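You operate a simulated robot arm through the tools that you are given. There is no shell and no other tool. Be economical: measure what you need, move in short steps, check, and stop when the job is done.

You are at the controls of a simulated robot arm. One attempt, no reset.

## Task
Take the brown elbow on the top of the long shelf and put it away on the top of the brown bench. Then take the yellow knob and leave it on the top of the low table. Then turn the middle white knob to 5. Then put one of the white valve caps from the top of the small table on the tape reel. Then put one of the brass valves from the old fittings on the top board of the white shelves. Then put the right tray on the top of the pale bench away on the shelf under the right radiator. Then take the blue cloth from the floor of the long steel tray and leave it on the bottom board of the white shelves. Then take the black elbow and put it on the blue tile. Keep to this order. Set down upright: yellow knob, brass valve, blue cloth, black elbow.

Only the result counts: the job must be done as asked and must still hold three seconds after the hand-in. Knocking over, shifting, dropping, spilling or breaking anything else fails it. A push-on lid holds only when it is set on centred and level and pressed home; a screw cap is set on level and turned clockwise until tight. Flat cloth is picked up by pressing the open fingertips on it (5 to 10 N) and closing them slowly along it; thin cloth reads only 2 to 8 mm in the jaws.

## Robot
A 7-joint arm with a fingered hand on a trunk, on a base that drives. Base frame: it is fixed to the floor where the robot stands at the start and does not move with it; the origin is under the middle of the robot, x ahead of it, y to its left, z up; the surface under the hand at the start is at about z = 78. Lengths are in cm, angles in degrees, forces in N, time in s.
Its first joint turns from -149.0 to 149.0 degrees. Places, roughly: black elbow (11x6x12 cm) [-160, -360, 90]; blue cloth (8x3x5 cm) [210, -580, 120]; blue tile (10x10x1 cm) [-160, -390, 80]; bottom board of the white shelves [230, -430, 20]; brass valve (8x5x8 cm) [290, -420, 30]; brown elbow (7x7x3 cm) [70, -20, 80]; middle white knob [110, -350, 90]; right tray (24x13x6 cm) [320, -360, 80]; shelf under the right radiator (103x15 cm) [194, -204, 44]; tape reel (6x6x2 cm) [350, -50, 90]; top board of the white shelves [230, -430, 100]; top of the brown bench [160, 200, 80]; top of the low table [-160, -370, 80]; white valve cap (5x5x4 cm) [110, -370, 80]; yellow knob [75, -125, 75]. Payload 3.5 kg.
Tool frame: the origin (TCP) lies between the finger pads and is the grasp point; the fingertips stand 3 cm ahead of it; z points along the fingers, y is the line along which they close. The gripper opens to 10.4 cm. The gripper's body begins 3.5 cm behind the TCP. The gripper is a hand of 4 fingers: y runs from the thumb to the fingers, the wrist lies at [-1.5, -11, -18.6] in the tool frame, and closing takes about 1.5 s.
Orientation is told as [roll, pitch, yaw] about the base's x, y, z axes, in that order, counted from this pose: with the fingers straight down and the wrist toward the robot, the tool's x, y and z point along [0, 1, 0], [1, 0, 0] and [0, 0, -1] of the base frame.

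## Interface
- The arm moves only by the tool arm_command. Its argument "targets" is a list of rows, each a list of 6 numbers: the shift along the base's x, y, z in units of 100 mm (1.0 is 100 mm), then the turn, a rotation vector about the base's x, y, z in units of 90 degrees (1.0 is 90 degrees). In form: [[x, y, z, rx, ry, rz], ...]. A call has 1 to 8 rows; each row is the pose to reach, as a shift and turn from the pose commanded when the call began. "jaw" is the finger opening in cm, from 0 to 10.4, set as the call begins (left out, the last holds). A call with a number of a shift or a turn outside -1 to 1 is refused whole. Each row takes 0.2 s and may step no farther than 5 cm and 8.6 degrees from the row before; otherwise, or with a gripper value out of range, the whole call is refused. Where a pose cannot be reached the arm comes as near as it can. A force on the tool above 40 N (or 10 N above the force at the start of the call, whichever is more), or a blocked arm, ends the call early, and 0.2 s more pass. The fingers move at their own pace (about 4.5 cm/s each) and stop on an object; they squeeze with about 28 N. The grip force told is the motor's: it shows also when the fingers shut on nothing. Time passes only in rows, and 0.2 s behind the last, so rows that repeat a pose let the fingers close. The reply holds the time, the measured pose of the TCP, the force on the tool along the base axes, the opening and the grip force, in the units named above and with some noise, with the torque about the TCP (base axes, N m) and any sound that the robot's microphone picked up, and new pictures: "views" is both (left out), scene, wrist or none.
- Cameras (640 x 400 px; columns grow to the right, rows downward): "scene" is now at [3.93, 13.33, 135.85]; the picture's right is [-0.42, -0.91, 0.00], its down [-0.37, 0.17, -0.92] and it looks along [0.83, -0.38, -0.40] (base axes); focal length 272 px, centre (320, 200). "wrist" rides on the gripper at [6.1, -9.2, -13] in the tool frame; the picture's right is [-0.81, 0.28, -0.52], its down [-0.53, -0.71, 0.46] and it looks along [-0.24, 0.64, 0.72] (tool axes); focal length 275 px, centre (320, 200). There is no depth. A picture from a camera that has moved, and an enlarged one, comes with that camera's place and axes in the base frame and with its lens.
- move_column(by): slides the trunk up (or, below 0, down) by that many cm; the arm and the scene camera ride with it, the base frame stays. It gives what a move gives, with no picture.
- drive_base(legs): drives the robot by 1 to 6 legs, each [ahead, left, turn to the left] in cm, cm and degrees, along the robot's own axes; the way and the turn of a leg run together, so that a leg with both is an arc; at most 150 cm and 180 degrees a leg. The arm and the cameras ride along, it lands a little off, and it stops where it bumps. It gives what a move gives, and a new picture of the scene camera.
- finger_targets(index, middle, ring, thumb_bend, thumb_turn): sets how far each is bent, from 0 (flat) to 100 (curled in); at 30 the hand is open as for a grip, at 70 the pads meet at the TCP. One left out holds its place. A second passes; each finger stops where it meets its share of the squeeze, and holds until it gets a number again. A gripper value or a shape takes the hand back. It gives what a move gives, with no picture; readings hold the bend of each and the force on the fingers (four entries, about 0 where the hand has none), thumb and palm. thumb_turn goes from beside the hand (0) to across from the fingers (100), as for a grip.
- set_grasp(shape): the hand has 4 fingers and takes this shape, open, in about a second: jaw (thumb against the fingers, like two jaws); tri (thumb and two fingers); tip (a fingertip pinch); poke (one finger out to press); point (the index stretched); flat (the hand flat); cup (the hand cupped); fist (a fist). The gripper value then closes the fingers along that shape, each until it touches; the sizes above hold for jaw. It gives what a move gives, with no picture.
- pan_tilt(pan, tilt): turns the head with the scene camera to pan (to the left, within 155 degrees either way) and tilt (down, from -29 to 69), counted from straight ahead of the robot. It gives what a move gives, and a new picture of the scene camera.
- close_up(camera, box): a new picture of the part [left, top, right, bottom] of that camera's present view, enlarged. It takes no simulated time.
- job_done(): hands the job in; it is judged then, once.

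Work in short steps. Places have to be worked out from the pictures, the camera data and where the tool is seen: move nearer, look again, correct. Check each grasp and each placing, and mend what went wrong. You have 217 turns and 260 pictures in all, those below and enlarged ones among them. Open the gripper and draw the arm clear of the work before you hand the job in, unless the task says otherwise; then end with one line.

The tools are called after "Call:" as name(argument=value, ...) on one line, values as JSON. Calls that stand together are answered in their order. arm_command: Moves the arm, as the interface text tells. Its arguments: {"type":"object","properties":{"targets":{"type":"array"},"jaw":{"type":"number"},"views":{"type":"string","enum":["both","scene","wrist","none"]}},"required":["targets"]} The other tools are called the same way: move_column (by) slides the trunk up or down; set_grasp (shape) gives the hand a shape; finger_targets (index, middle, ring, thumb_bend, thumb_turn) moves the fingers one by one; drive_base (legs) drives the base; pan_tilt (pan, tilt) turns the head that bears the scene camera; close_up (camera, box) takes an enlarged picture of a part of a camera's view; job_done () hands the job in.

At the start:

```text
clock: 0.0
position: [55.6, -24.82, 102.92]
ee_rot: [0.0, 0.0, 0.1]
wrist_force: [-0.4, 0.2, 0.1]
moment: [0.06, 0.04, -0.02]
gripper_width: 10.39
finger_force: 0.1
shape: jaw
bend: [30.0, 30.0, 30.0, 30.0, 98.0]
finger forces: [0.0, 0.0, 0.1, 0.0, 0.0, 0.0]
trunk travel left (down, up): [-37.5, 33.5]
robot x, y, heading: [0.19, -0.41, 0.1]
head pan, tilt: [-24.5, 23.7]
```

scene: 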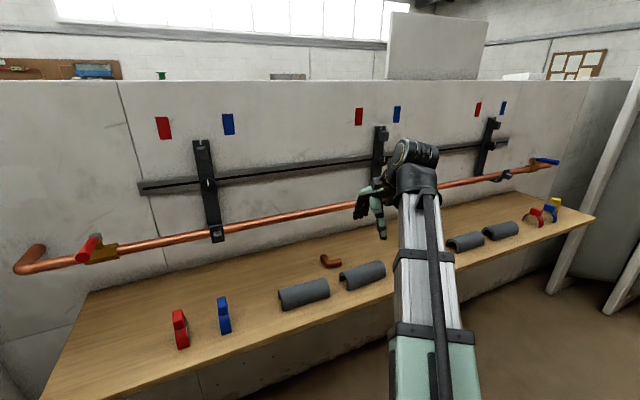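
wrist: 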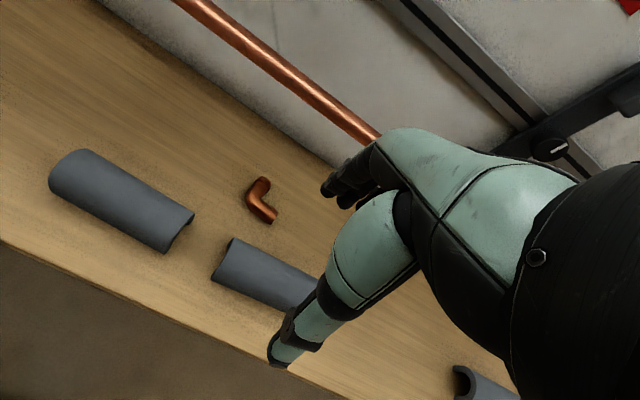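

The scene view puts the brown elbow near [72, -21.6, 79.5]. I'll enlarge both views to see how it lies before moving.

Call:
close_up(camera="scene", box=[280, 230, 380, 293])

Call:
close_up(camera="wrist", box=[200, 150, 328, 230])

```text
6.35 times, centred on (330, 262) of scene
camera zoom: at [3.93, 13.33, 135.85], right [-0.42, -0.91, 0.0], down [-0.37, 0.17, -0.92], along [0.83, -0.38, -0.4], focal length 1726 px, centre (256, -190)
```

zoom: 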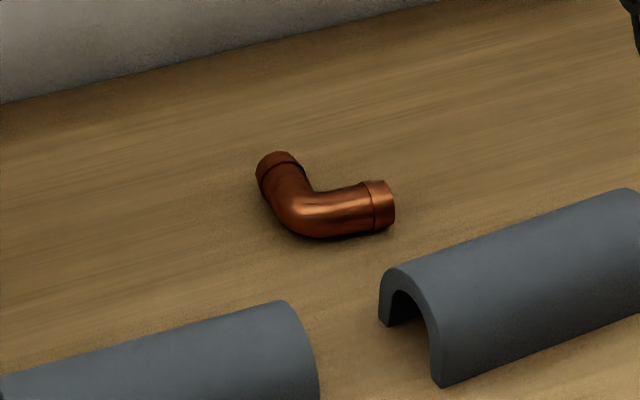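

```text
5.00 times, centred on (264, 190) of wrist
camera zoom: at [46.54, -18.59, 116.07], right [0.28, -0.81, 0.52], down [-0.71, -0.53, -0.46], along [0.64, -0.24, -0.72], focal length 1376 px, centre (600, 250)
```

zoom: 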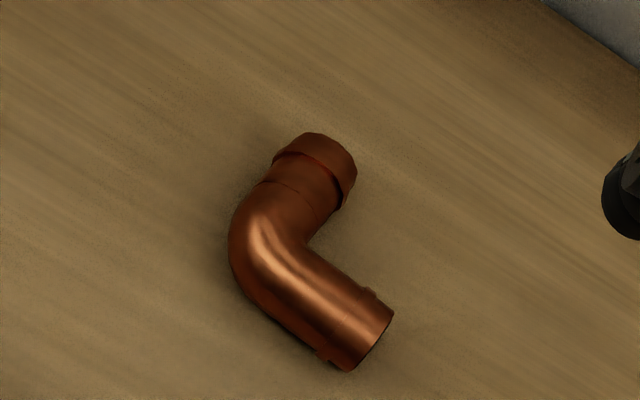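

The elbow's corner is near (71, -20), with one leg along -y and the other along +x to about x = 76. I'll grip the +x leg across y with the thumb in the crook, so I start by turning yaw +90 and moving over it.

Call:
arm_command(targets=[[0.15, 0.05, 0, 0, 0, 0.09], [0.3, 0.1, 0, 0, 0, 0.18], [0.45, 0.15, 0, 0, 0, 0.27], [0.6, 0.2, 0, 0, 0, 0.36], [0.75, 0.25, 0, 0, 0, 0.45], [0.9, 0.3, 0, 0, 0, 0.5]], jaw=10.4, views="none")

Call:
arm_command(targets=[[0.15, 0.02, 0, 0, 0, 0.09], [0.3, 0.04, 0, 0, 0, 0.18], [0.45, 0.07, 0, 0, 0, 0.27], [0.6, 0.1, 0, 0, 0, 0.36], [0.75, 0.12, 0, 0, 0, 0.45], [0.88, 0.14, -0.3, 0, 0, 0.5]])

```text
clock: 1.4
position: [64.71, -21.65, 102.97]
ee_rot: [0.0, 0.0, 45.1]
wrist_force: [-0.7, -0.3, 0.5]
moment: [0.0, -0.01, 0.02]
gripper_width: 10.36
finger_force: 0.1
shape: jaw
bend: [30.0, 30.0, 30.0, 30.0, 98.0]
finger forces: [0.0, 0.0, 0.1, 0.0, 0.0, 0.1]
trunk travel left (down, up): [-37.5, 33.5]
robot x, y, heading: [0.11, 0.17, 0.0]
head pan, tilt: [-24.5, 23.7]
```

```text
clock: 1.9
position: [66.02, -21.47, 102.97]
ee_rot: [0.1, -0.3, 52.3]
wrist_force: [23.2, -32.2, 21.6]
moment: [3.44, 5.64, 4.57]
gripper_width: 10.38
finger_force: 0.0
shape: jaw
bend: [30.0, 30.0, 30.0, 30.0, 98.0]
finger forces: [0.1, 0.0, 0.0, 0.1, 0.0, 0.1]
trunk travel left (down, up): [-37.5, 33.5]
robot x, y, heading: [-0.02, -0.08, 0.1]
head pan, tilt: [-24.5, 23.7]
stopped in row 2: the force on the tool passed its limit at 124 N (the readings are from after the stop); the commanded pose is now the measured one
camera scene: at [3.88, 13.34, 135.85], right [-0.42, -0.91, 0.0], down [-0.37, 0.17, -0.92], along [0.83, -0.38, -0.4], focal length 272 px, centre (320, 200)
camera wrist: at [55.83, -25.09, 116.16], right [0.81, -0.28, 0.52], down [-0.01, -0.89, -0.46], along [0.59, 0.36, -0.72], focal length 275 px, centre (320, 200)
```

scene: 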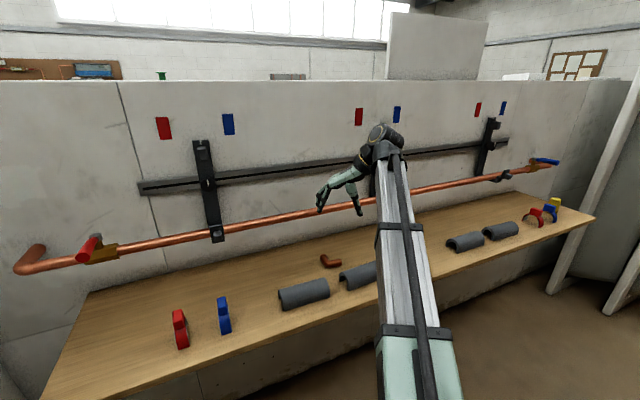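
wrist: 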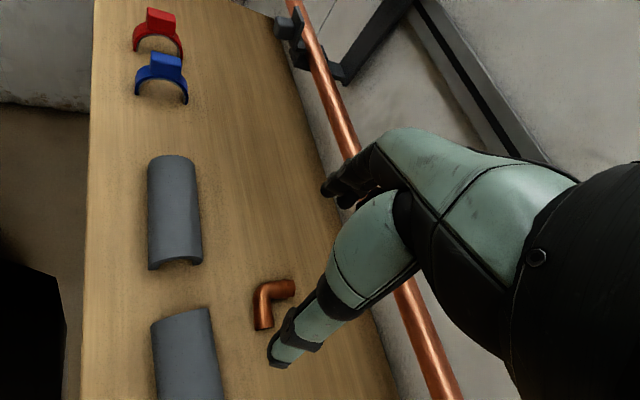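

Turning past yaw 50 loads the wrist, most likely at a joint limit. Instead I'll go back to yaw 0 and grip the elbow along x, with the thumb on the outside of the corner and the fingers on the far leg's end (about 7 cm).

Call:
arm_command(targets=[[0.0, 0, 0, 0, 0, -0.09], [0.1, 0, 0, 0, 0, -0.18], [0.2, 0, 0, 0, 0, -0.27], [0.3, 0, 0, 0, 0, -0.36], [0.4, 0, 0, 0, 0, -0.45], [0.5, 0, -0.2, 0, 0, -0.54], [0.6, 0.05, -0.5, 0, 0, -0.58], [0.66, 0.05, -0.8, 0, 0, -0.58]])

```text
clock: 2.1
position: [66.33, -21.46, 103.18]
ee_rot: [0.1, -0.1, 51.6]
wrist_force: [0.2, -0.5, 0.1]
moment: [0.01, 0.1, 0.01]
gripper_width: 10.38
finger_force: 0.0
shape: jaw
bend: [30.0, 30.0, 30.0, 30.0, 98.0]
finger forces: [0.0, 0.1, 0.1, 0.0, 0.0, 0.0]
trunk travel left (down, up): [-37.5, 33.5]
robot x, y, heading: [0.11, -0.07, -0.0]
head pan, tilt: [-24.5, 23.7]
stopped in row 1: the force on the tool passed its limit at 73 N (the readings are from after the stop); the commanded pose is now the measured one
camera scene: at [3.92, 13.33, 135.85], right [-0.42, -0.91, 0.0], down [-0.37, 0.17, -0.92], along [0.83, -0.38, -0.4], focal length 272 px, centre (320, 200)
camera wrist: at [55.81, -24.98, 116.15], right [0.81, -0.29, 0.52], down [-0.03, -0.89, -0.46], along [0.59, 0.36, -0.72], focal length 275 px, centre (320, 200)
```

scene: 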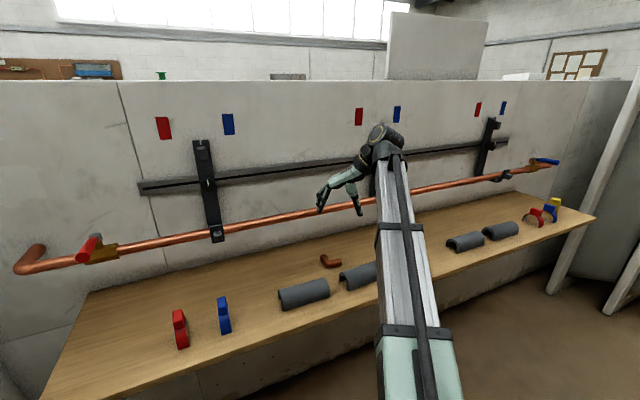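
wrist: 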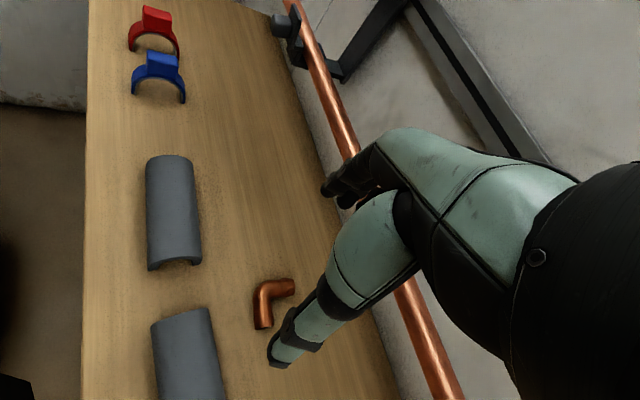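

The force is released now; I'll repeat the turn back.

Call:
arm_command(targets=[[0.0, 0, 0, 0, 0, -0.09], [0.1, 0, 0, 0, 0, -0.18], [0.2, 0, 0, 0, 0, -0.27], [0.3, 0, 0, 0, 0, -0.36], [0.4, 0, 0, 0, 0, -0.45], [0.5, 0, -0.2, 0, 0, -0.54], [0.6, 0.05, -0.5, 0, 0, -0.575], [0.63, 0.05, -0.8, 0, 0, -0.575]])

```text
clock: 3.9
position: [72.34, -21.06, 95.22]
ee_rot: [0.2, -0.1, -0.2]
wrist_force: [-10.6, -0.6, 2.0]
moment: [-0.02, -0.09, -0.15]
gripper_width: 10.19
finger_force: 0.0
shape: jaw
bend: [30.0, 35.0, 31.0, 30.0, 98.0]
finger forces: [0.0, 9.1, 1.6, 0.0, 0.0, 0.0]
trunk travel left (down, up): [-37.5, 33.5]
robot x, y, heading: [-0.22, 0.24, 0.1]
head pan, tilt: [-24.5, 23.7]
camera scene: at [3.77, 13.34, 135.86], right [-0.42, -0.91, 0.0], down [-0.36, 0.17, -0.92], along [0.83, -0.38, -0.4], focal length 272 px, centre (320, 200)
camera wrist: at [63.24, -14.96, 108.18], right [0.27, -0.81, 0.52], down [-0.71, -0.53, -0.46], along [0.65, -0.25, -0.72], focal length 275 px, centre (320, 200)
```

scene: 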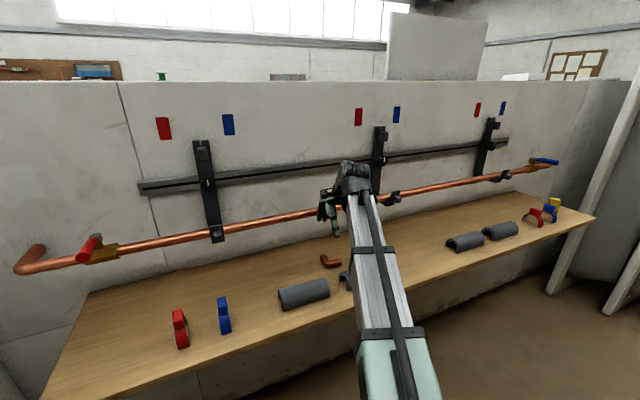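
wrist: 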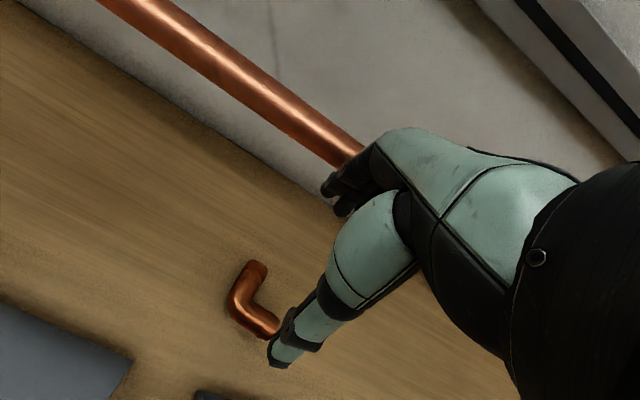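

The middle finger is pressing on the copper pipe, which I triangulate to x = 81, z = 94. I'll back off, go down in front of it to z = 86, then look.

Call:
arm_command(targets=[[-0.3, 0, 0, 0, 0, 0], [-0.3, 0, -0.4, 0, 0, 0], [-0.3, 0, -0.85, 0, 0, 0], [-0.2, 0, -0.9, 0, 0, 0]])

```text
clock: 4.9
position: [70.48, -21.12, 86.01]
ee_rot: [0.1, -0.1, -0.1]
wrist_force: [0.6, 0.5, 1.3]
moment: [0.01, 0.01, -0.03]
gripper_width: 10.36
finger_force: 0.1
shape: jaw
bend: [30.0, 30.0, 30.0, 30.0, 98.0]
finger forces: [0.0, 0.0, 0.1, 0.0, 0.1, 0.0]
trunk travel left (down, up): [-37.5, 33.5]
robot x, y, heading: [-0.34, 0.4, -0.2]
head pan, tilt: [-24.5, 23.7]
camera scene: at [3.93, 13.33, 135.85], right [-0.42, -0.91, 0.0], down [-0.37, 0.17, -0.92], along [0.83, -0.38, -0.4], focal length 272 px, centre (320, 200)
camera wrist: at [61.43, -14.94, 99.12], right [0.27, -0.81, 0.52], down [-0.71, -0.53, -0.46], along [0.65, -0.24, -0.72], focal length 275 px, centre (320, 200)
```

scene: 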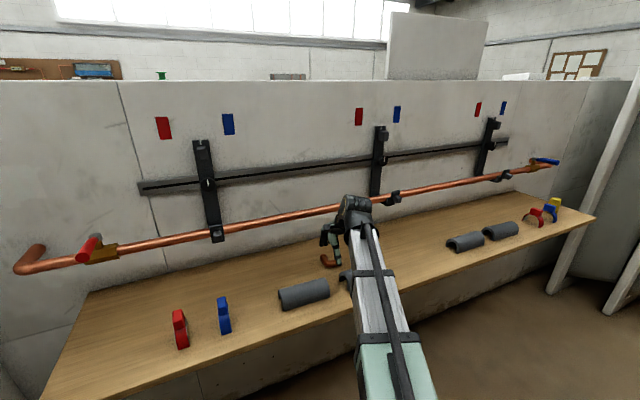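
wrist: 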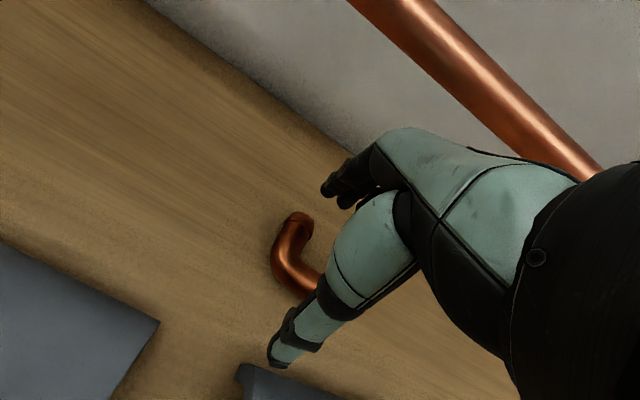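

The fingers are clear of the pipe and the half-pipes. I'll slide forward to x = 72.5 and go down to z = 81.6.

Call:
arm_command(targets=[[0.1, 0.03, 0, 0, 0, 0], [0.2, 0.05, 0, 0, 0, 0], [0.2, 0.05, -0.2, 0, 0, 0], [0.2, 0.05, -0.35, 0, 0, 0], [0.2, 0.05, -0.44, 0, 0, 0]])

```text
clock: 6.1
position: [72.49, -20.59, 81.68]
ee_rot: [0.2, -0.2, -0.1]
wrist_force: [0.7, -0.5, 0.5]
moment: [-0.03, 0.03, -0.02]
gripper_width: 10.38
finger_force: 0.0
shape: jaw
bend: [30.0, 30.0, 30.0, 30.0, 98.0]
finger forces: [0.1, 0.1, 0.0, 0.1, 0.0, 0.0]
trunk travel left (down, up): [-37.5, 33.5]
robot x, y, heading: [0.34, 0.13, 0.1]
head pan, tilt: [-24.5, 23.7]
camera scene: at [3.93, 13.33, 135.85], right [-0.42, -0.91, 0.0], down [-0.37, 0.17, -0.92], along [0.83, -0.38, -0.4], focal length 272 px, centre (320, 200)
camera wrist: at [63.42, -14.47, 94.75], right [0.27, -0.81, 0.52], down [-0.71, -0.53, -0.46], along [0.65, -0.24, -0.72], focal length 275 px, centre (320, 200)
```

scene: 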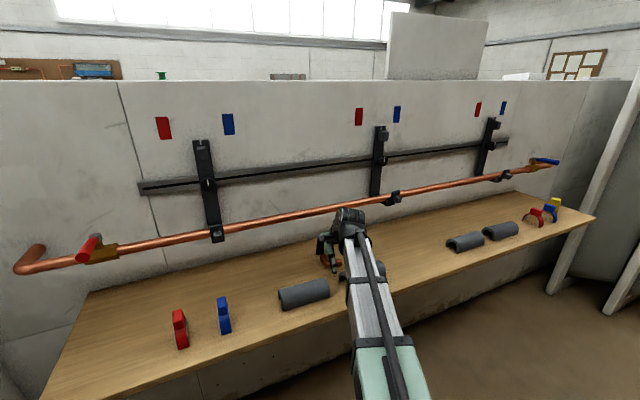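
wrist: 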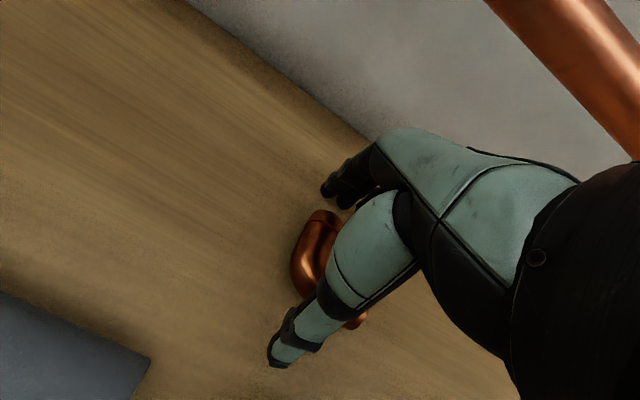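

No contact yet, and the elbow lies between thumb and fingers. Closing now.

Call:
arm_command(targets=[[0, 0, 0, 0, 0, 0], [0, 0, 0, 0, 0, 0], [0, 0, 0, 0, 0, 0], [0, 0, 0, 0, 0, 0], [0, 0, 0, 0, 0, 0], [0, 0, 0, 0, 0, 0], [0, 0, 0, 0, 0, 0]], jaw=0, views="wrist")

```text
clock: 7.7
position: [72.38, -20.58, 81.67]
ee_rot: [0.1, -0.1, 0.0]
wrist_force: [0.4, 1.0, -0.2]
moment: [-0.02, 0.03, 0.02]
gripper_width: 5.45
finger_force: 27.7
shape: jaw
bend: [74.0, 44.0, 46.0, 69.0, 100.0]
finger forces: [15.1, 9.1, 0.1, 0.0, 24.4, 0.0]
trunk travel left (down, up): [-37.5, 33.5]
robot x, y, heading: [-0.18, 0.22, -0.0]
head pan, tilt: [-24.5, 23.7]
camera wrist: at [63.42, -14.47, 94.76], right [0.27, -0.81, 0.52], down [-0.71, -0.53, -0.46], along [0.65, -0.24, -0.72], focal length 275 px, centre (320, 200)
```

wrist: 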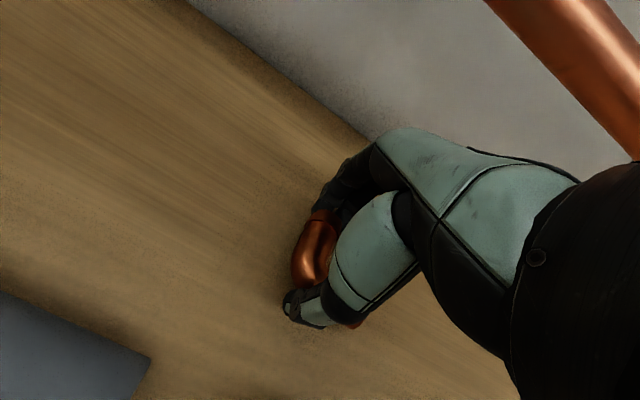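

The thumb reads 24 N against two fingers, so it's gripped. I'll lift a little, pull back out from under the pipe, then raise.

Call:
arm_command(targets=[[0, 0, 0.15, 0, 0, 0], [-0.1, 0, 0.3, 0, 0, 0], [-0.4, 0, 0.5, 0, 0, 0], [-0.7, 0, 0.7, 0, 0, 0], [-1.0, 0, 1.0, 0, 0, 0]], views="both")

```text
clock: 8.9
position: [62.45, -20.56, 91.63]
ee_rot: [0.2, -0.1, -0.1]
wrist_force: [-0.1, 0.3, -1.3]
moment: [0.02, 0.01, 0.05]
gripper_width: 5.44
finger_force: 28.1
shape: jaw
bend: [74.0, 44.0, 46.0, 69.0, 100.0]
finger forces: [15.1, 9.3, 0.0, 0.0, 24.5, 0.0]
trunk travel left (down, up): [-37.5, 33.5]
robot x, y, heading: [-0.38, 0.38, -0.0]
head pan, tilt: [-24.5, 23.7]
camera scene: at [3.94, 13.33, 135.84], right [-0.42, -0.91, 0.0], down [-0.37, 0.17, -0.92], along [0.83, -0.38, -0.4], focal length 272 px, centre (320, 200)
camera wrist: at [53.38, -14.42, 104.71], right [0.27, -0.81, 0.52], down [-0.71, -0.53, -0.46], along [0.65, -0.24, -0.72], focal length 275 px, centre (320, 200)
```

scene: 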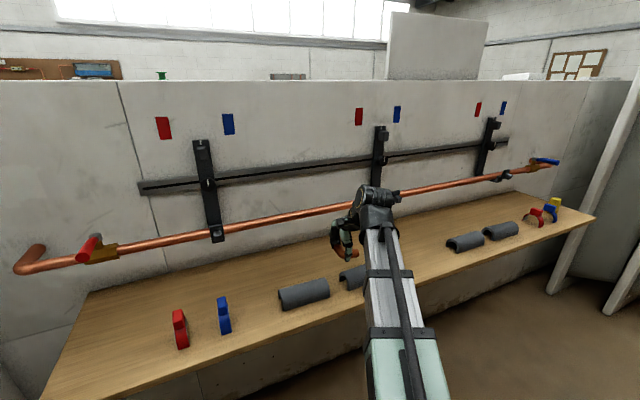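
wrist: 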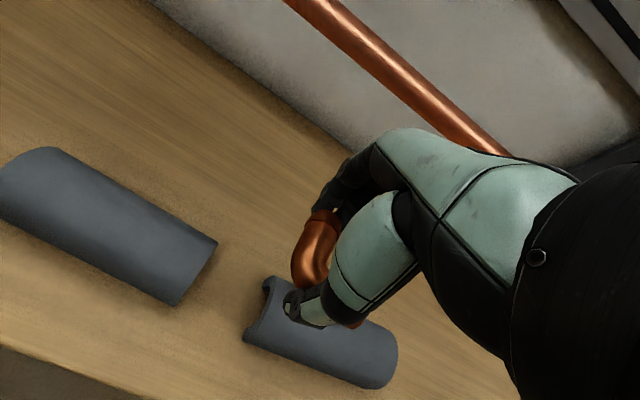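

The elbow is firmly held. I'll raise and tuck the arm in, then look left for the way to the brown bench.

Call:
arm_command(targets=[[0, 0, 0.4, 0, 0, 0], [0, 0, 0.8, 0, 0, 0], [-0.2, 0.2, 1.0, 0, 0, 0], [-0.5, 0.5, 1.0, 0, 0, 0]], views="none")

Call:
pan_tilt(pan=50, tilt=15)

Call:
pan_tilt(pan=120, tilt=20)

Call:
pan_tilt(pan=-110, tilt=20)

```text
clock: 9.9
position: [57.44, -15.59, 101.59]
ee_rot: [0.1, -0.1, -0.1]
wrist_force: [0.0, 0.7, -0.5]
moment: [0.01, 0.02, -0.03]
gripper_width: 5.43
finger_force: 27.9
shape: jaw
bend: [74.0, 44.0, 46.0, 69.0, 100.0]
finger forces: [15.0, 9.3, 0.0, 0.1, 24.5, 0.0]
trunk travel left (down, up): [-37.5, 33.5]
robot x, y, heading: [-0.17, -0.24, -0.0]
head pan, tilt: [-24.5, 23.7]
```

```text
clock: 11.4
position: [57.56, -15.53, 101.75]
ee_rot: [0.0, -0.1, -0.1]
wrist_force: [0.8, 0.5, 0.8]
moment: [-0.03, 0.01, 0.01]
gripper_width: 5.42
finger_force: 28.0
shape: jaw
bend: [74.0, 44.0, 46.0, 69.0, 100.0]
finger forces: [15.0, 9.3, 0.0, 0.0, 24.4, 0.0]
trunk travel left (down, up): [-37.5, 33.5]
robot x, y, heading: [-0.36, -0.14, 0.1]
head pan, tilt: [50.0, 15.0]
camera scene: at [1.53, 24.32, 137.26], right [0.77, -0.64, 0.0], down [-0.17, -0.2, -0.97], along [0.62, 0.74, -0.26], focal length 272 px, centre (320, 200)
```

scene: 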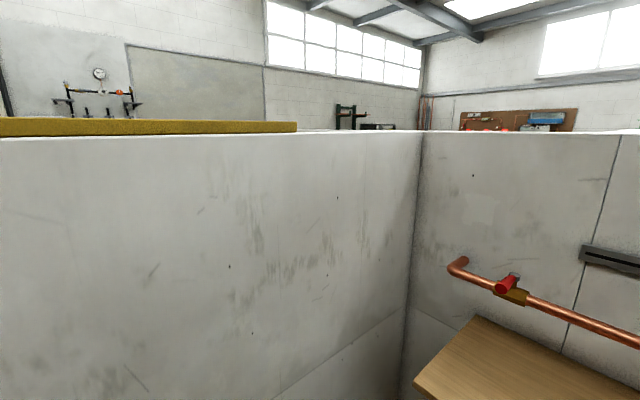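

```text
clock: 12.8
position: [57.56, -15.71, 101.57]
ee_rot: [0.1, 0.0, -0.1]
wrist_force: [-0.1, 0.7, -0.7]
moment: [-0.04, -0.01, -0.01]
gripper_width: 5.43
finger_force: 27.8
shape: jaw
bend: [74.0, 44.0, 46.0, 69.0, 100.0]
finger forces: [15.0, 9.3, 0.1, 0.0, 24.4, 0.0]
trunk travel left (down, up): [-37.5, 33.5]
robot x, y, heading: [0.1, -0.25, -0.1]
head pan, tilt: [120.0, 20.0]
camera scene: at [-9.13, 25.24, 136.45], right [0.87, 0.5, 0.0], down [0.17, -0.3, -0.94], along [-0.47, 0.81, -0.34], focal length 272 px, centre (320, 200)
```

scene: 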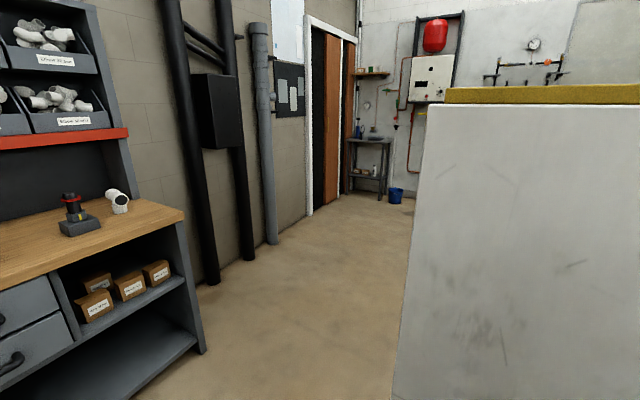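

```text
clock: 16.1
position: [57.45, -15.59, 101.55]
ee_rot: [0.1, 0.0, -0.1]
wrist_force: [-1.5, -0.1, -0.1]
moment: [-0.01, -0.03, 0.0]
gripper_width: 5.42
finger_force: 27.5
shape: jaw
bend: [74.0, 44.0, 46.0, 69.0, 100.0]
finger forces: [15.0, 9.2, 0.0, 0.0, 24.4, 0.1]
trunk travel left (down, up): [-37.5, 33.5]
robot x, y, heading: [-0.51, 0.15, 0.1]
head pan, tilt: [-110.0, 20.0]
camera scene: at [-7.66, 8.42, 136.45], right [-0.94, 0.34, 0.0], down [0.12, 0.32, -0.94], along [-0.32, -0.88, -0.34], focal length 272 px, centre (320, 200)
```

scene: 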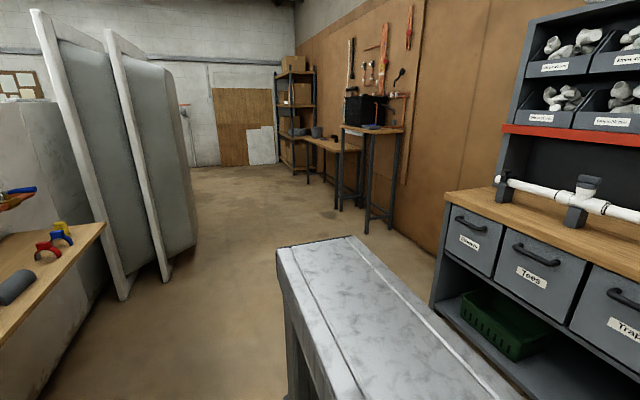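

The robot stands in a booth: back wall at x ≈ 90, left wall at y ≈ 75 ending near x = -17, and a trestle table behind on the right. I'll look straight behind before driving.

Call:
pan_tilt(pan=-155, tilt=45)

Call:
pan_tilt(pan=135, tilt=50)

```text
clock: 17.2
position: [57.56, -15.63, 101.55]
ee_rot: [0.2, -0.2, -0.1]
wrist_force: [-0.4, 0.1, -0.7]
moment: [0.04, 0.03, 0.04]
gripper_width: 5.43
finger_force: 28.1
shape: jaw
bend: [74.0, 44.0, 46.0, 69.0, 100.0]
finger forces: [15.0, 9.3, 0.0, 0.0, 24.5, 0.1]
trunk travel left (down, up): [-37.5, 33.5]
robot x, y, heading: [0.22, 0.04, 0.2]
head pan, tilt: [-154.7, 45.0]
camera scene: at [-11.83, 13.69, 132.58], right [-0.43, 0.9, 0.0], down [0.64, 0.3, -0.71], along [-0.64, -0.3, -0.71], focal length 272 px, centre (320, 200)
```

scene: 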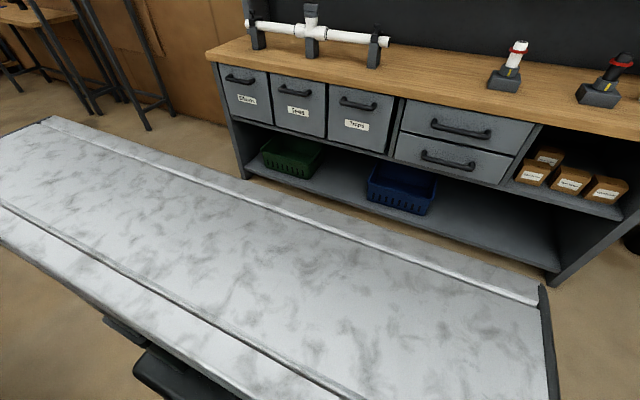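

```text
clock: 21.2
position: [57.48, -15.57, 101.55]
ee_rot: [0.1, 0.0, 0.0]
wrist_force: [0.1, -0.2, -0.9]
moment: [-0.03, 0.0, -0.01]
gripper_width: 5.41
finger_force: 27.9
shape: jaw
bend: [74.0, 44.0, 46.0, 69.0, 100.0]
finger forces: [15.1, 9.3, 0.1, 0.1, 24.4, 0.1]
trunk travel left (down, up): [-37.5, 33.5]
robot x, y, heading: [0.02, 0.26, 0.2]
head pan, tilt: [135.0, 50.0]
camera scene: at [-9.93, 22.62, 131.89], right [0.71, 0.71, 0.0], down [0.54, -0.54, -0.64], along [-0.45, 0.45, -0.77], focal length 272 px, centre (320, 200)
```

scene: 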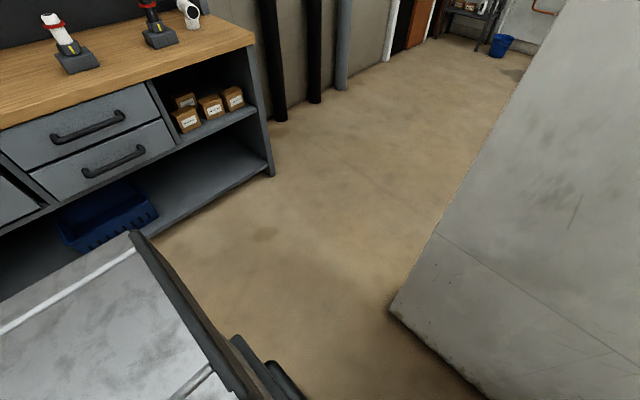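

The gap between the trestle's end (y ≈ 15) and the left wall's corner (-16, 76) is about 60 cm. I'll go left 45, then back 85 down its middle, with the head looking left-back.

Call:
drive_base(legs=[[0, 45, 0], [-85, 0, 0]])

```text
clock: 23.9
position: [57.5, 28.5, 101.52]
ee_rot: [0.3, -0.1, 0.0]
wrist_force: [-0.8, -0.5, -0.5]
moment: [0.0, 0.0, 0.0]
gripper_width: 5.42
finger_force: 27.9
shape: jaw
bend: [74.0, 44.0, 46.0, 69.0, 100.0]
finger forces: [15.0, 9.3, 0.0, 0.1, 24.3, 0.1]
trunk travel left (down, up): [-37.5, 33.5]
robot x, y, heading: [-0.0, 44.29, -0.1]
head pan, tilt: [135.0, 50.0]
stopped in leg 1: the robot was blocked; the commanded pose is now the measured one
camera scene: at [-9.95, 66.45, 131.85], right [0.71, 0.71, 0.0], down [0.55, -0.55, -0.63], along [-0.45, 0.45, -0.77], focal length 272 px, centre (320, 200)
```

scene: 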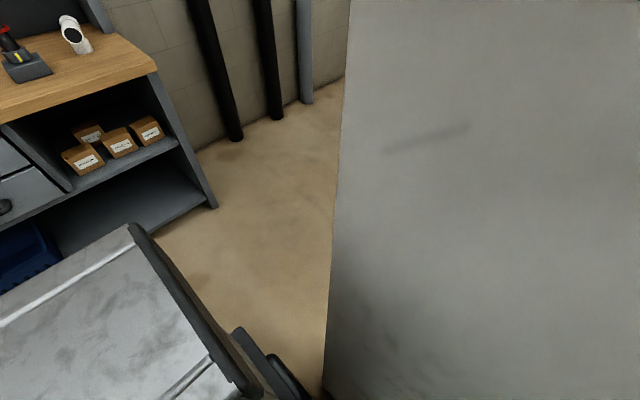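

The grey deck moved along with the view, so it may be part of the robot. I'll look at it again from the earlier head angle to compare.

Call:
pan_tilt(pan=-110, tilt=20)

Call:
pan_tilt(pan=-154.7, tilt=45)

```text
clock: 27.4
position: [57.43, 29.0, 101.6]
ee_rot: [0.0, -0.1, -0.1]
wrist_force: [-0.7, 0.1, -0.4]
moment: [0.01, 0.03, 0.0]
gripper_width: 5.45
finger_force: 28.3
shape: jaw
bend: [74.0, 44.0, 46.0, 69.0, 100.0]
finger forces: [14.9, 9.5, 0.0, 0.0, 24.4, 0.1]
trunk travel left (down, up): [-37.5, 33.5]
robot x, y, heading: [-0.0, 44.83, 0.3]
head pan, tilt: [-110.0, 20.0]
camera scene: at [-7.7, 52.85, 136.45], right [-0.94, 0.34, 0.0], down [0.12, 0.32, -0.94], along [-0.32, -0.88, -0.34], focal length 272 px, centre (320, 200)
```

scene: 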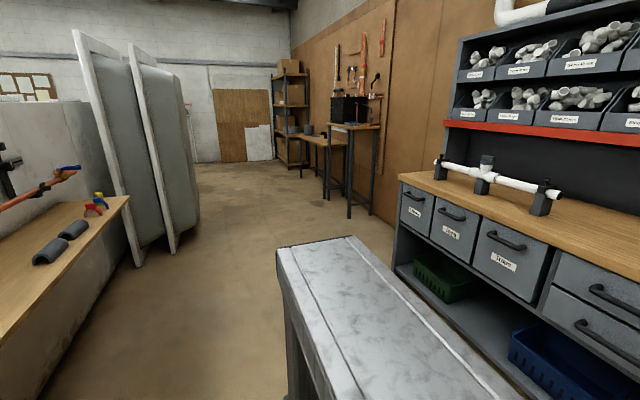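

```text
clock: 28.5
position: [57.47, 28.96, 101.56]
ee_rot: [0.1, -0.1, -0.1]
wrist_force: [-0.1, 0.0, 0.7]
moment: [0.02, 0.04, -0.01]
gripper_width: 5.43
finger_force: 28.1
shape: jaw
bend: [74.0, 44.0, 46.0, 69.0, 100.0]
finger forces: [15.0, 9.4, 0.0, 0.0, 24.3, 0.0]
trunk travel left (down, up): [-37.5, 33.5]
robot x, y, heading: [-0.22, 44.44, 0.1]
head pan, tilt: [-154.7, 45.0]
camera scene: at [-11.87, 58.12, 132.58], right [-0.43, 0.9, 0.0], down [0.64, 0.3, -0.71], along [-0.64, -0.3, -0.71], focal length 272 px, centre (320, 200)
```

scene: 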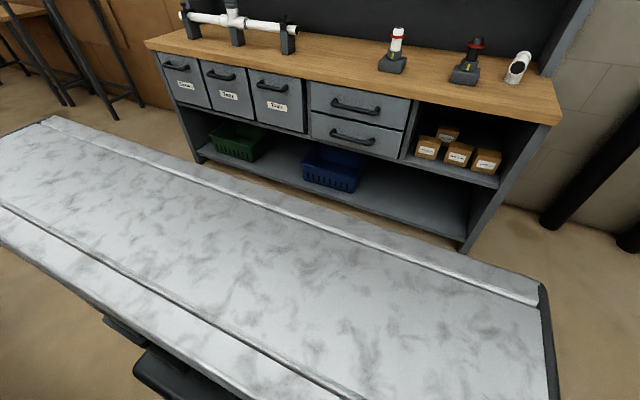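

The grey deck sits fixed in the view and is the robot's own shoulder, and the base radius is about 31 cm (it touched the wall). I'll move off the wall, back out to x ≈ -70, then left past the wall's end.

Call:
drive_base(legs=[[0, -4, 0], [-70, 0, 0], [0, 120, 0]])

Call:
pan_tilt(pan=10, tilt=20)

```text
clock: 35.5
position: [-12.58, 72.99, 101.68]
ee_rot: [-0.8, -0.3, -1.2]
wrist_force: [-1.5, -10.4, -0.4]
moment: [0.69, -0.07, 0.31]
gripper_width: 5.42
finger_force: 27.7
shape: jaw
bend: [74.0, 43.0, 46.0, 69.0, 100.0]
finger forces: [16.5, 9.4, 0.0, 0.0, 37.0, 0.2]
trunk travel left (down, up): [-37.5, 33.5]
robot x, y, heading: [-69.9, 89.84, 0.1]
head pan, tilt: [-154.7, 45.0]
stopped in leg 3: the force on the tool passed its limit at 106 N (the readings are from after the stop); the commanded pose is now the measured one
camera scene: at [-81.87, 103.09, 132.59], right [-0.43, 0.9, 0.0], down [0.64, 0.3, -0.71], along [-0.64, -0.3, -0.71], focal length 272 px, centre (320, 200)
```

scene: 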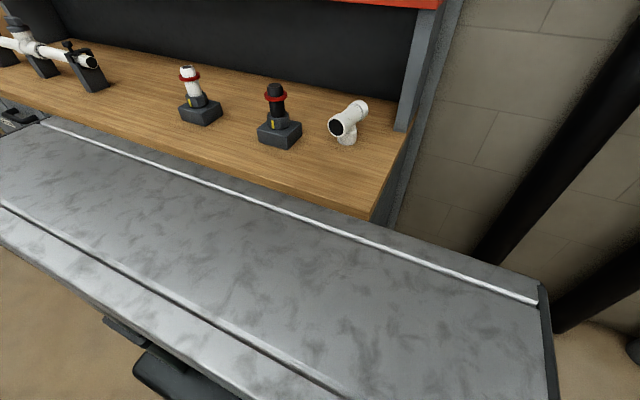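

```text
clock: 38.0
position: [-12.42, 72.99, 101.56]
ee_rot: [-0.7, -0.1, -1.1]
wrist_force: [-0.8, -18.7, 0.0]
moment: [1.19, -0.03, 0.53]
gripper_width: 5.42
finger_force: 28.5
shape: jaw
bend: [74.0, 43.0, 46.0, 69.0, 100.0]
finger forces: [16.4, 9.7, 0.1, 0.1, 44.3, 0.7]
trunk travel left (down, up): [-37.5, 33.5]
robot x, y, heading: [-69.94, 89.7, 0.1]
head pan, tilt: [10.0, 20.0]
camera scene: at [-65.36, 108.13, 136.48], right [0.17, -0.98, 0.0], down [-0.34, -0.06, -0.94], along [0.93, 0.16, -0.34], focal length 272 px, centre (320, 200)
```

scene: 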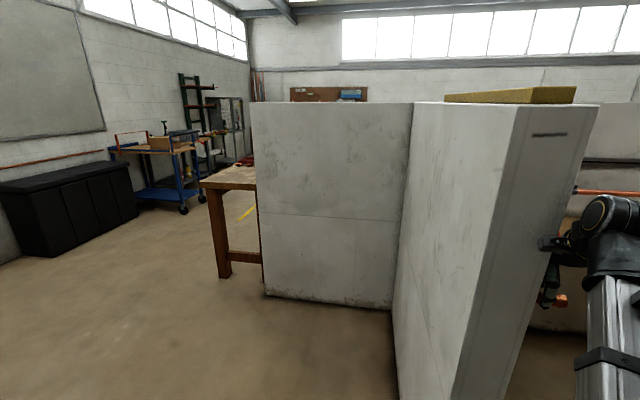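

The hand touched the left wall's end because the arm sticks out ahead; the elbow is still held. I'll back away, swing the arm to -y, reverse past the wall, turn back and head for the brown bench at x ≥ 105, y ≈ 180–220.

Call:
drive_base(legs=[[0, -10, 0], [0, 0, -90], [-128, 0, 0], [0, 0, 90], [100, 0, 0]])

Call:
pan_tilt(pan=-5, tilt=30)

```text
clock: 57.6
position: [86.79, 188.92, 101.66]
ee_rot: [-0.7, -0.1, -2.1]
wrist_force: [-0.2, 0.3, -0.1]
moment: [0.0, -0.01, 0.0]
gripper_width: 5.38
finger_force: 28.1
shape: jaw
bend: [74.0, 44.0, 46.0, 69.0, 100.0]
finger forces: [15.3, 8.9, 0.0, 0.1, 24.1, 0.0]
trunk travel left (down, up): [-37.5, 33.5]
robot x, y, heading: [29.29, 206.11, -0.9]
head pan, tilt: [10.0, 20.0]
camera scene: at [34.53, 224.83, 136.45], right [0.16, -0.99, 0.0], down [-0.34, -0.05, -0.94], along [0.93, 0.15, -0.34], focal length 272 px, centre (320, 200)
```

scene: 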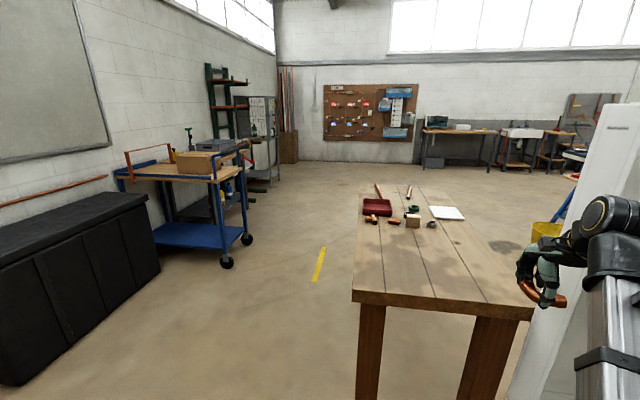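

```text
clock: 58.4
position: [86.78, 188.7, 101.57]
ee_rot: [-0.8, -0.2, -2.2]
wrist_force: [-1.0, 0.4, 0.4]
moment: [0.03, 0.02, -0.02]
gripper_width: 5.32
finger_force: 27.8
shape: jaw
bend: [74.0, 44.0, 46.0, 69.0, 100.0]
finger forces: [15.3, 8.8, 0.1, 0.0, 24.0, 0.1]
trunk travel left (down, up): [-37.5, 33.5]
robot x, y, heading: [29.75, 205.99, -1.1]
head pan, tilt: [-5.0, 30.0]
camera scene: at [34.34, 222.44, 134.85], right [-0.1, -0.99, 0.0], down [-0.5, 0.05, -0.87], along [0.86, -0.09, -0.5], focal length 272 px, centre (320, 200)
```

scene: 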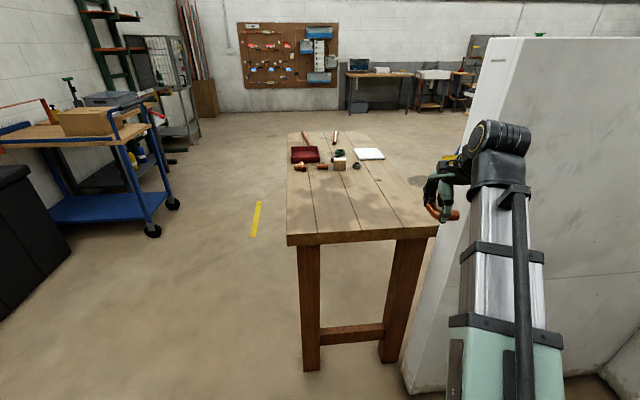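

The brown bench top spans about x 107–, y 175–226 and its near half is empty. I'll shift the hand left, drive ahead 35, and then set the elbow down near (122, 199).

Call:
arm_command(targets=[[0, 0.4, 0, 0, 0, 0], [0, 0.8, 0, 0, 0, 0], [0, 1.0, 0, 0, 0, 0]], views="none")

Call:
drive_base(legs=[[34, 0, 0]])

Call:
arm_command(targets=[[0, 0, -0.3, 0, 0, 0], [0, 0, -0.6, 0, 0, 0], [0, 0, -1.0, 0, 0, 0]])

```text
clock: 59.2
position: [86.7, 198.88, 101.74]
ee_rot: [-0.8, -0.3, -2.1]
wrist_force: [-0.3, -0.1, -0.2]
moment: [0.01, -0.03, -0.01]
gripper_width: 5.36
finger_force: 28.2
shape: jaw
bend: [74.0, 44.0, 46.0, 69.0, 100.0]
finger forces: [15.3, 8.7, 0.1, 0.0, 24.0, 0.0]
trunk travel left (down, up): [-37.5, 33.5]
robot x, y, heading: [29.67, 205.92, -0.8]
head pan, tilt: [-5.0, 30.0]
```

```text
clock: 61.4
position: [120.89, 198.14, 101.69]
ee_rot: [-0.7, -0.2, -2.2]
wrist_force: [-0.5, 0.4, 0.5]
moment: [0.02, 0.01, 0.0]
gripper_width: 5.34
finger_force: 28.1
shape: jaw
bend: [74.0, 44.0, 46.0, 69.0, 100.0]
finger forces: [15.2, 8.8, 0.1, 0.0, 24.0, 0.0]
trunk travel left (down, up): [-37.5, 33.5]
robot x, y, heading: [63.95, 205.91, -1.2]
head pan, tilt: [-5.0, 30.0]
camera scene: at [68.54, 221.82, 134.84], right [-0.11, -0.99, 0.0], down [-0.5, 0.05, -0.87], along [0.86, -0.09, -0.5], focal length 272 px, centre (320, 200)
```

scene: 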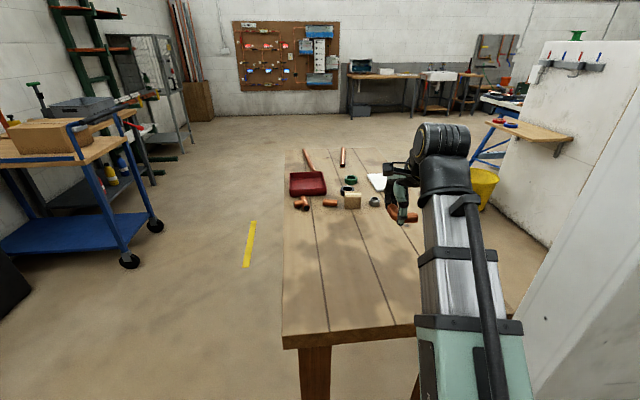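

```text
clock: 62.2
position: [120.86, 198.14, 91.6]
ee_rot: [-0.8, -0.2, -2.3]
wrist_force: [0.4, -0.3, 0.6]
moment: [-0.01, 0.0, 0.01]
gripper_width: 5.37
finger_force: 27.9
shape: jaw
bend: [74.0, 44.0, 46.0, 69.0, 100.0]
finger forces: [15.2, 8.8, 0.1, 0.1, 24.0, 0.1]
trunk travel left (down, up): [-37.5, 33.5]
robot x, y, heading: [63.63, 205.56, -1.2]
head pan, tilt: [-5.0, 30.0]
camera scene: at [68.55, 221.82, 134.85], right [-0.11, -0.99, 0.0], down [-0.5, 0.05, -0.87], along [0.86, -0.09, -0.5], focal length 272 px, centre (320, 200)
camera wrist: at [111.99, 204.77, 104.6], right [0.24, -0.81, 0.53], down [-0.73, -0.51, -0.45], along [0.64, -0.28, -0.72], focal length 275 px, centre (320, 200)
```

scene: 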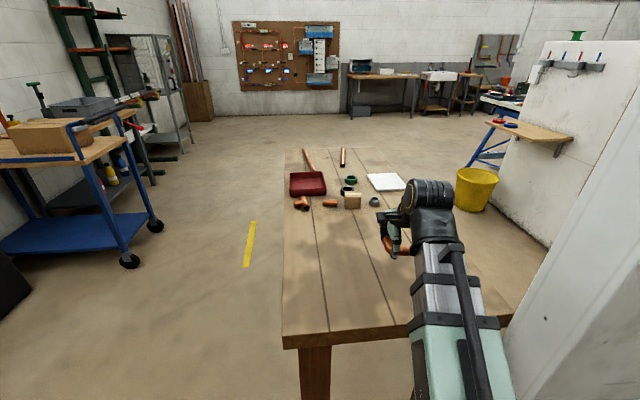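
wrist: 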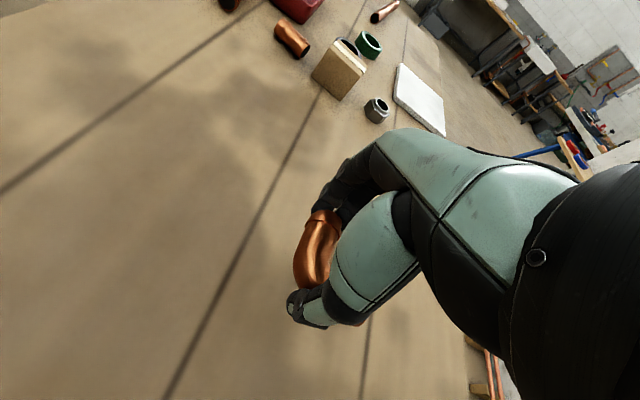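

The space below is clear. I'll lower to 85 then in small steps until contact.

Call:
arm_command(targets=[[0, 0, -0.3, 0, 0, 0], [0, 0, -0.6, 0, 0, 0], [0, 0, -0.67, 0, 0, 0], [0, 0, -0.74, 0, 0, 0], [0, 0, -0.8, 0, 0, 0]], views="wrist")

```text
clock: 62.9
position: [121.08, 198.09, 86.03]
ee_rot: [-0.7, -1.0, -2.3]
wrist_force: [-5.2, 0.7, 31.3]
moment: [0.04, 0.72, -0.01]
gripper_width: 5.32
finger_force: 28.3
shape: jaw
bend: [74.0, 44.0, 46.0, 72.0, 100.0]
finger forces: [14.5, 9.2, 0.1, 0.0, 40.9, 0.1]
trunk travel left (down, up): [-37.5, 33.5]
robot x, y, heading: [63.74, 205.4, -1.1]
head pan, tilt: [-5.0, 30.0]
stopped in row 3: the force on the tool passed its limit at 57 N (the readings are from after the stop); the commanded pose is now the measured one
camera wrist: at [111.95, 204.7, 98.91], right [0.23, -0.81, 0.53], down [-0.73, -0.51, -0.46], along [0.65, -0.28, -0.71], focal length 275 px, centre (320, 200)
```

wrist: 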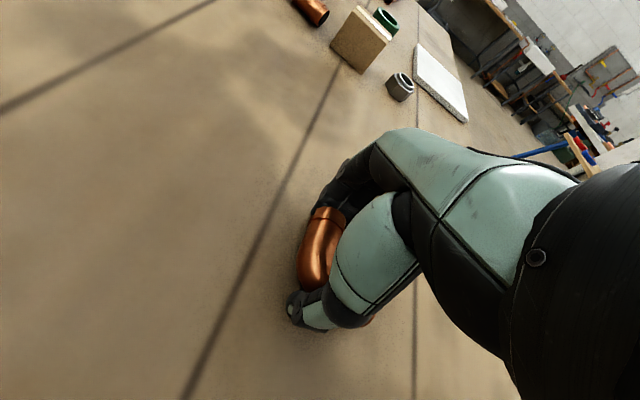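

Contact at TCP 86, so the elbow rests on the bench. I'll ease off and open the hand slowly.

Call:
arm_command(targets=[[0, 0, 0.02, 0, 0, 0], [0, 0, 0.03, 0, 0, 0], [0, 0, 0.03, 0, 0, 0], [0, 0, 0.03, 0, 0, 0], [0, 0, 0.03, 0, 0, 0], [0, 0, 0.03, 0, 0, 0], [0, 0, 0.03, 0, 0, 0]], jaw=10.4, views="wrist")

Call:
arm_command(targets=[[0, 0, 0.2, 0, 0, 0], [0, 0, 0.5, 0, 0, 0], [0, 0, 0.9, 0, 0, 0], [0, 0, 1.0, 0, 0, 0]], views="wrist")

```text
clock: 63.4
position: [121.26, 198.17, 86.03]
ee_rot: [-0.7, -0.9, -2.4]
wrist_force: [0.5, -0.2, -0.7]
moment: [0.01, 0.0, -0.03]
gripper_width: 10.36
finger_force: 0.0
shape: jaw
bend: [30.0, 30.0, 30.0, 30.0, 98.0]
finger forces: [0.0, 0.1, 0.0, 0.1, 0.0, 0.1]
trunk travel left (down, up): [-37.5, 33.5]
robot x, y, heading: [63.91, 205.53, -1.1]
head pan, tilt: [-5.0, 30.0]
stopped in row 2: the force on the tool passed its limit at 43 N (the readings are from after the stop); the commanded pose is now the measured one
camera wrist: at [112.23, 204.67, 98.86], right [0.23, -0.81, 0.53], down [-0.73, -0.51, -0.46], along [0.65, -0.28, -0.71], focal length 275 px, centre (320, 200)
```

wrist: 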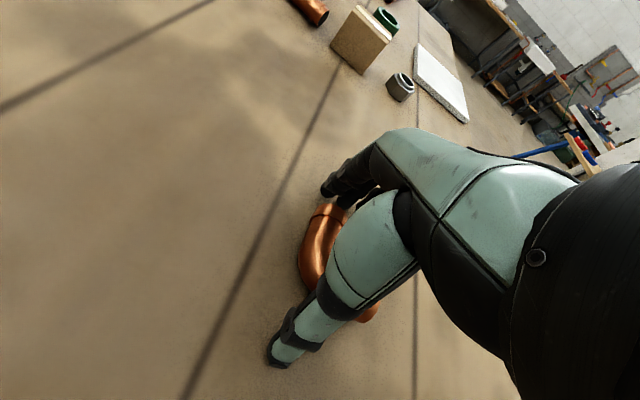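

```text
clock: 64.4
position: [121.17, 198.05, 96.07]
ee_rot: [-0.7, -0.9, -2.4]
wrist_force: [0.4, 0.4, 0.6]
moment: [-0.02, -0.02, 0.03]
gripper_width: 10.35
finger_force: 0.0
shape: jaw
bend: [30.0, 30.0, 30.0, 30.0, 98.0]
finger forces: [0.1, 0.1, 0.0, 0.0, 0.0, 0.1]
trunk travel left (down, up): [-37.5, 33.5]
robot x, y, heading: [63.57, 205.64, -1.2]
head pan, tilt: [-5.0, 30.0]
camera wrist: at [112.14, 204.7, 108.89], right [0.23, -0.81, 0.53], down [-0.73, -0.51, -0.46], along [0.65, -0.28, -0.71], focal length 275 px, centre (320, 200)
```

wrist: 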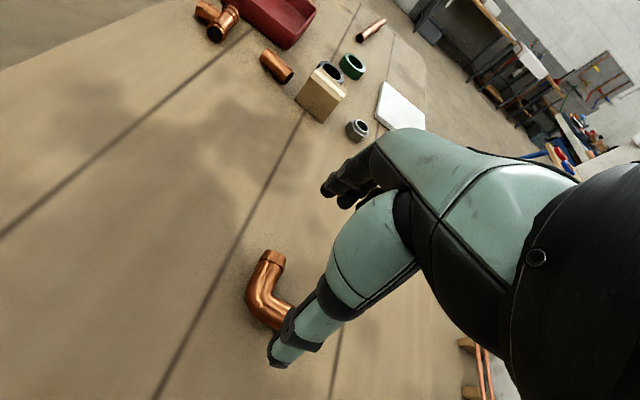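

The brown elbow lies flat on the brown bench. Next is the yellow knob near (75, -125): back out, turn to face -y, drive down the aisle at x ≈ -70, and look from there.

Call:
drive_base(legs=[[-135, 0, 1], [0, 0, -90], [150, 0, 0], [150, 0, 0], [30, 0, 0], [0, 0, 90]])

Call:
pan_tilt(pan=0, tilt=22)

```text
clock: 94.5
position: [-17.02, -130.35, 95.93]
ee_rot: [-0.7, -0.9, -2.0]
wrist_force: [-0.7, -0.2, 0.7]
moment: [-0.02, 0.02, -0.01]
gripper_width: 10.37
finger_force: 0.1
shape: jaw
bend: [30.0, 30.0, 30.0, 30.0, 98.0]
finger forces: [0.0, 0.0, 0.0, 0.1, 0.1, 0.0]
trunk travel left (down, up): [-37.5, 33.5]
robot x, y, heading: [-74.15, -123.15, -0.8]
head pan, tilt: [-5.0, 30.0]
camera scene: at [-69.76, -106.86, 134.84], right [-0.1, -0.99, 0.0], down [-0.5, 0.05, -0.87], along [0.86, -0.09, -0.5], focal length 272 px, centre (320, 200)
```

scene: 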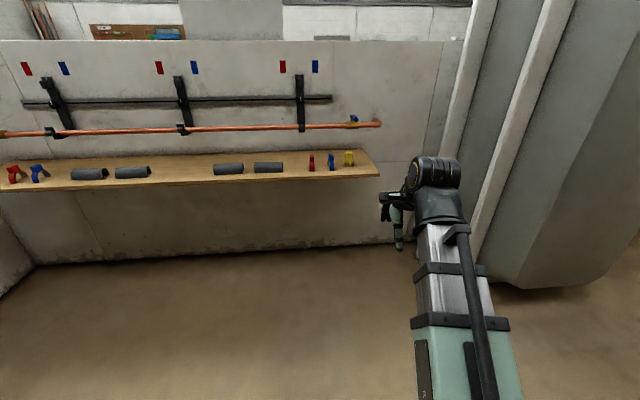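

```text
clock: 95.2
position: [-17.12, -130.42, 96.02]
ee_rot: [-0.7, -0.9, -2.0]
wrist_force: [-0.1, -0.7, -0.5]
moment: [-0.02, 0.05, 0.0]
gripper_width: 10.37
finger_force: 0.1
shape: jaw
bend: [30.0, 30.0, 30.0, 30.0, 98.0]
finger forces: [0.0, 0.1, 0.1, 0.0, 0.0, 0.0]
trunk travel left (down, up): [-37.5, 33.5]
robot x, y, heading: [-74.28, -123.12, -0.8]
head pan, tilt: [0.0, 22.0]
camera scene: at [-69.48, -106.08, 136.12], right [-0.01, -1.0, 0.0], down [-0.38, 0.01, -0.93], along [0.93, -0.01, -0.38], focal length 272 px, centre (320, 200)
```

scene: 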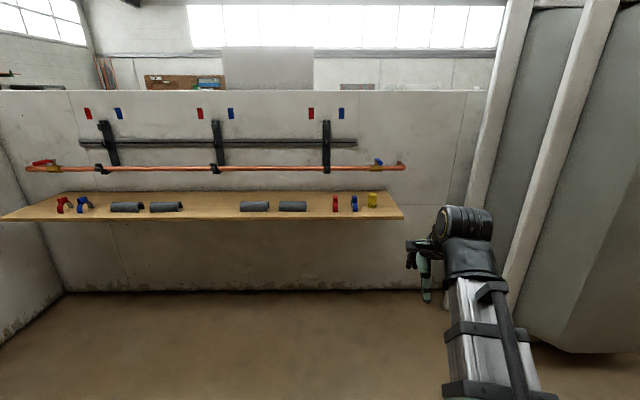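

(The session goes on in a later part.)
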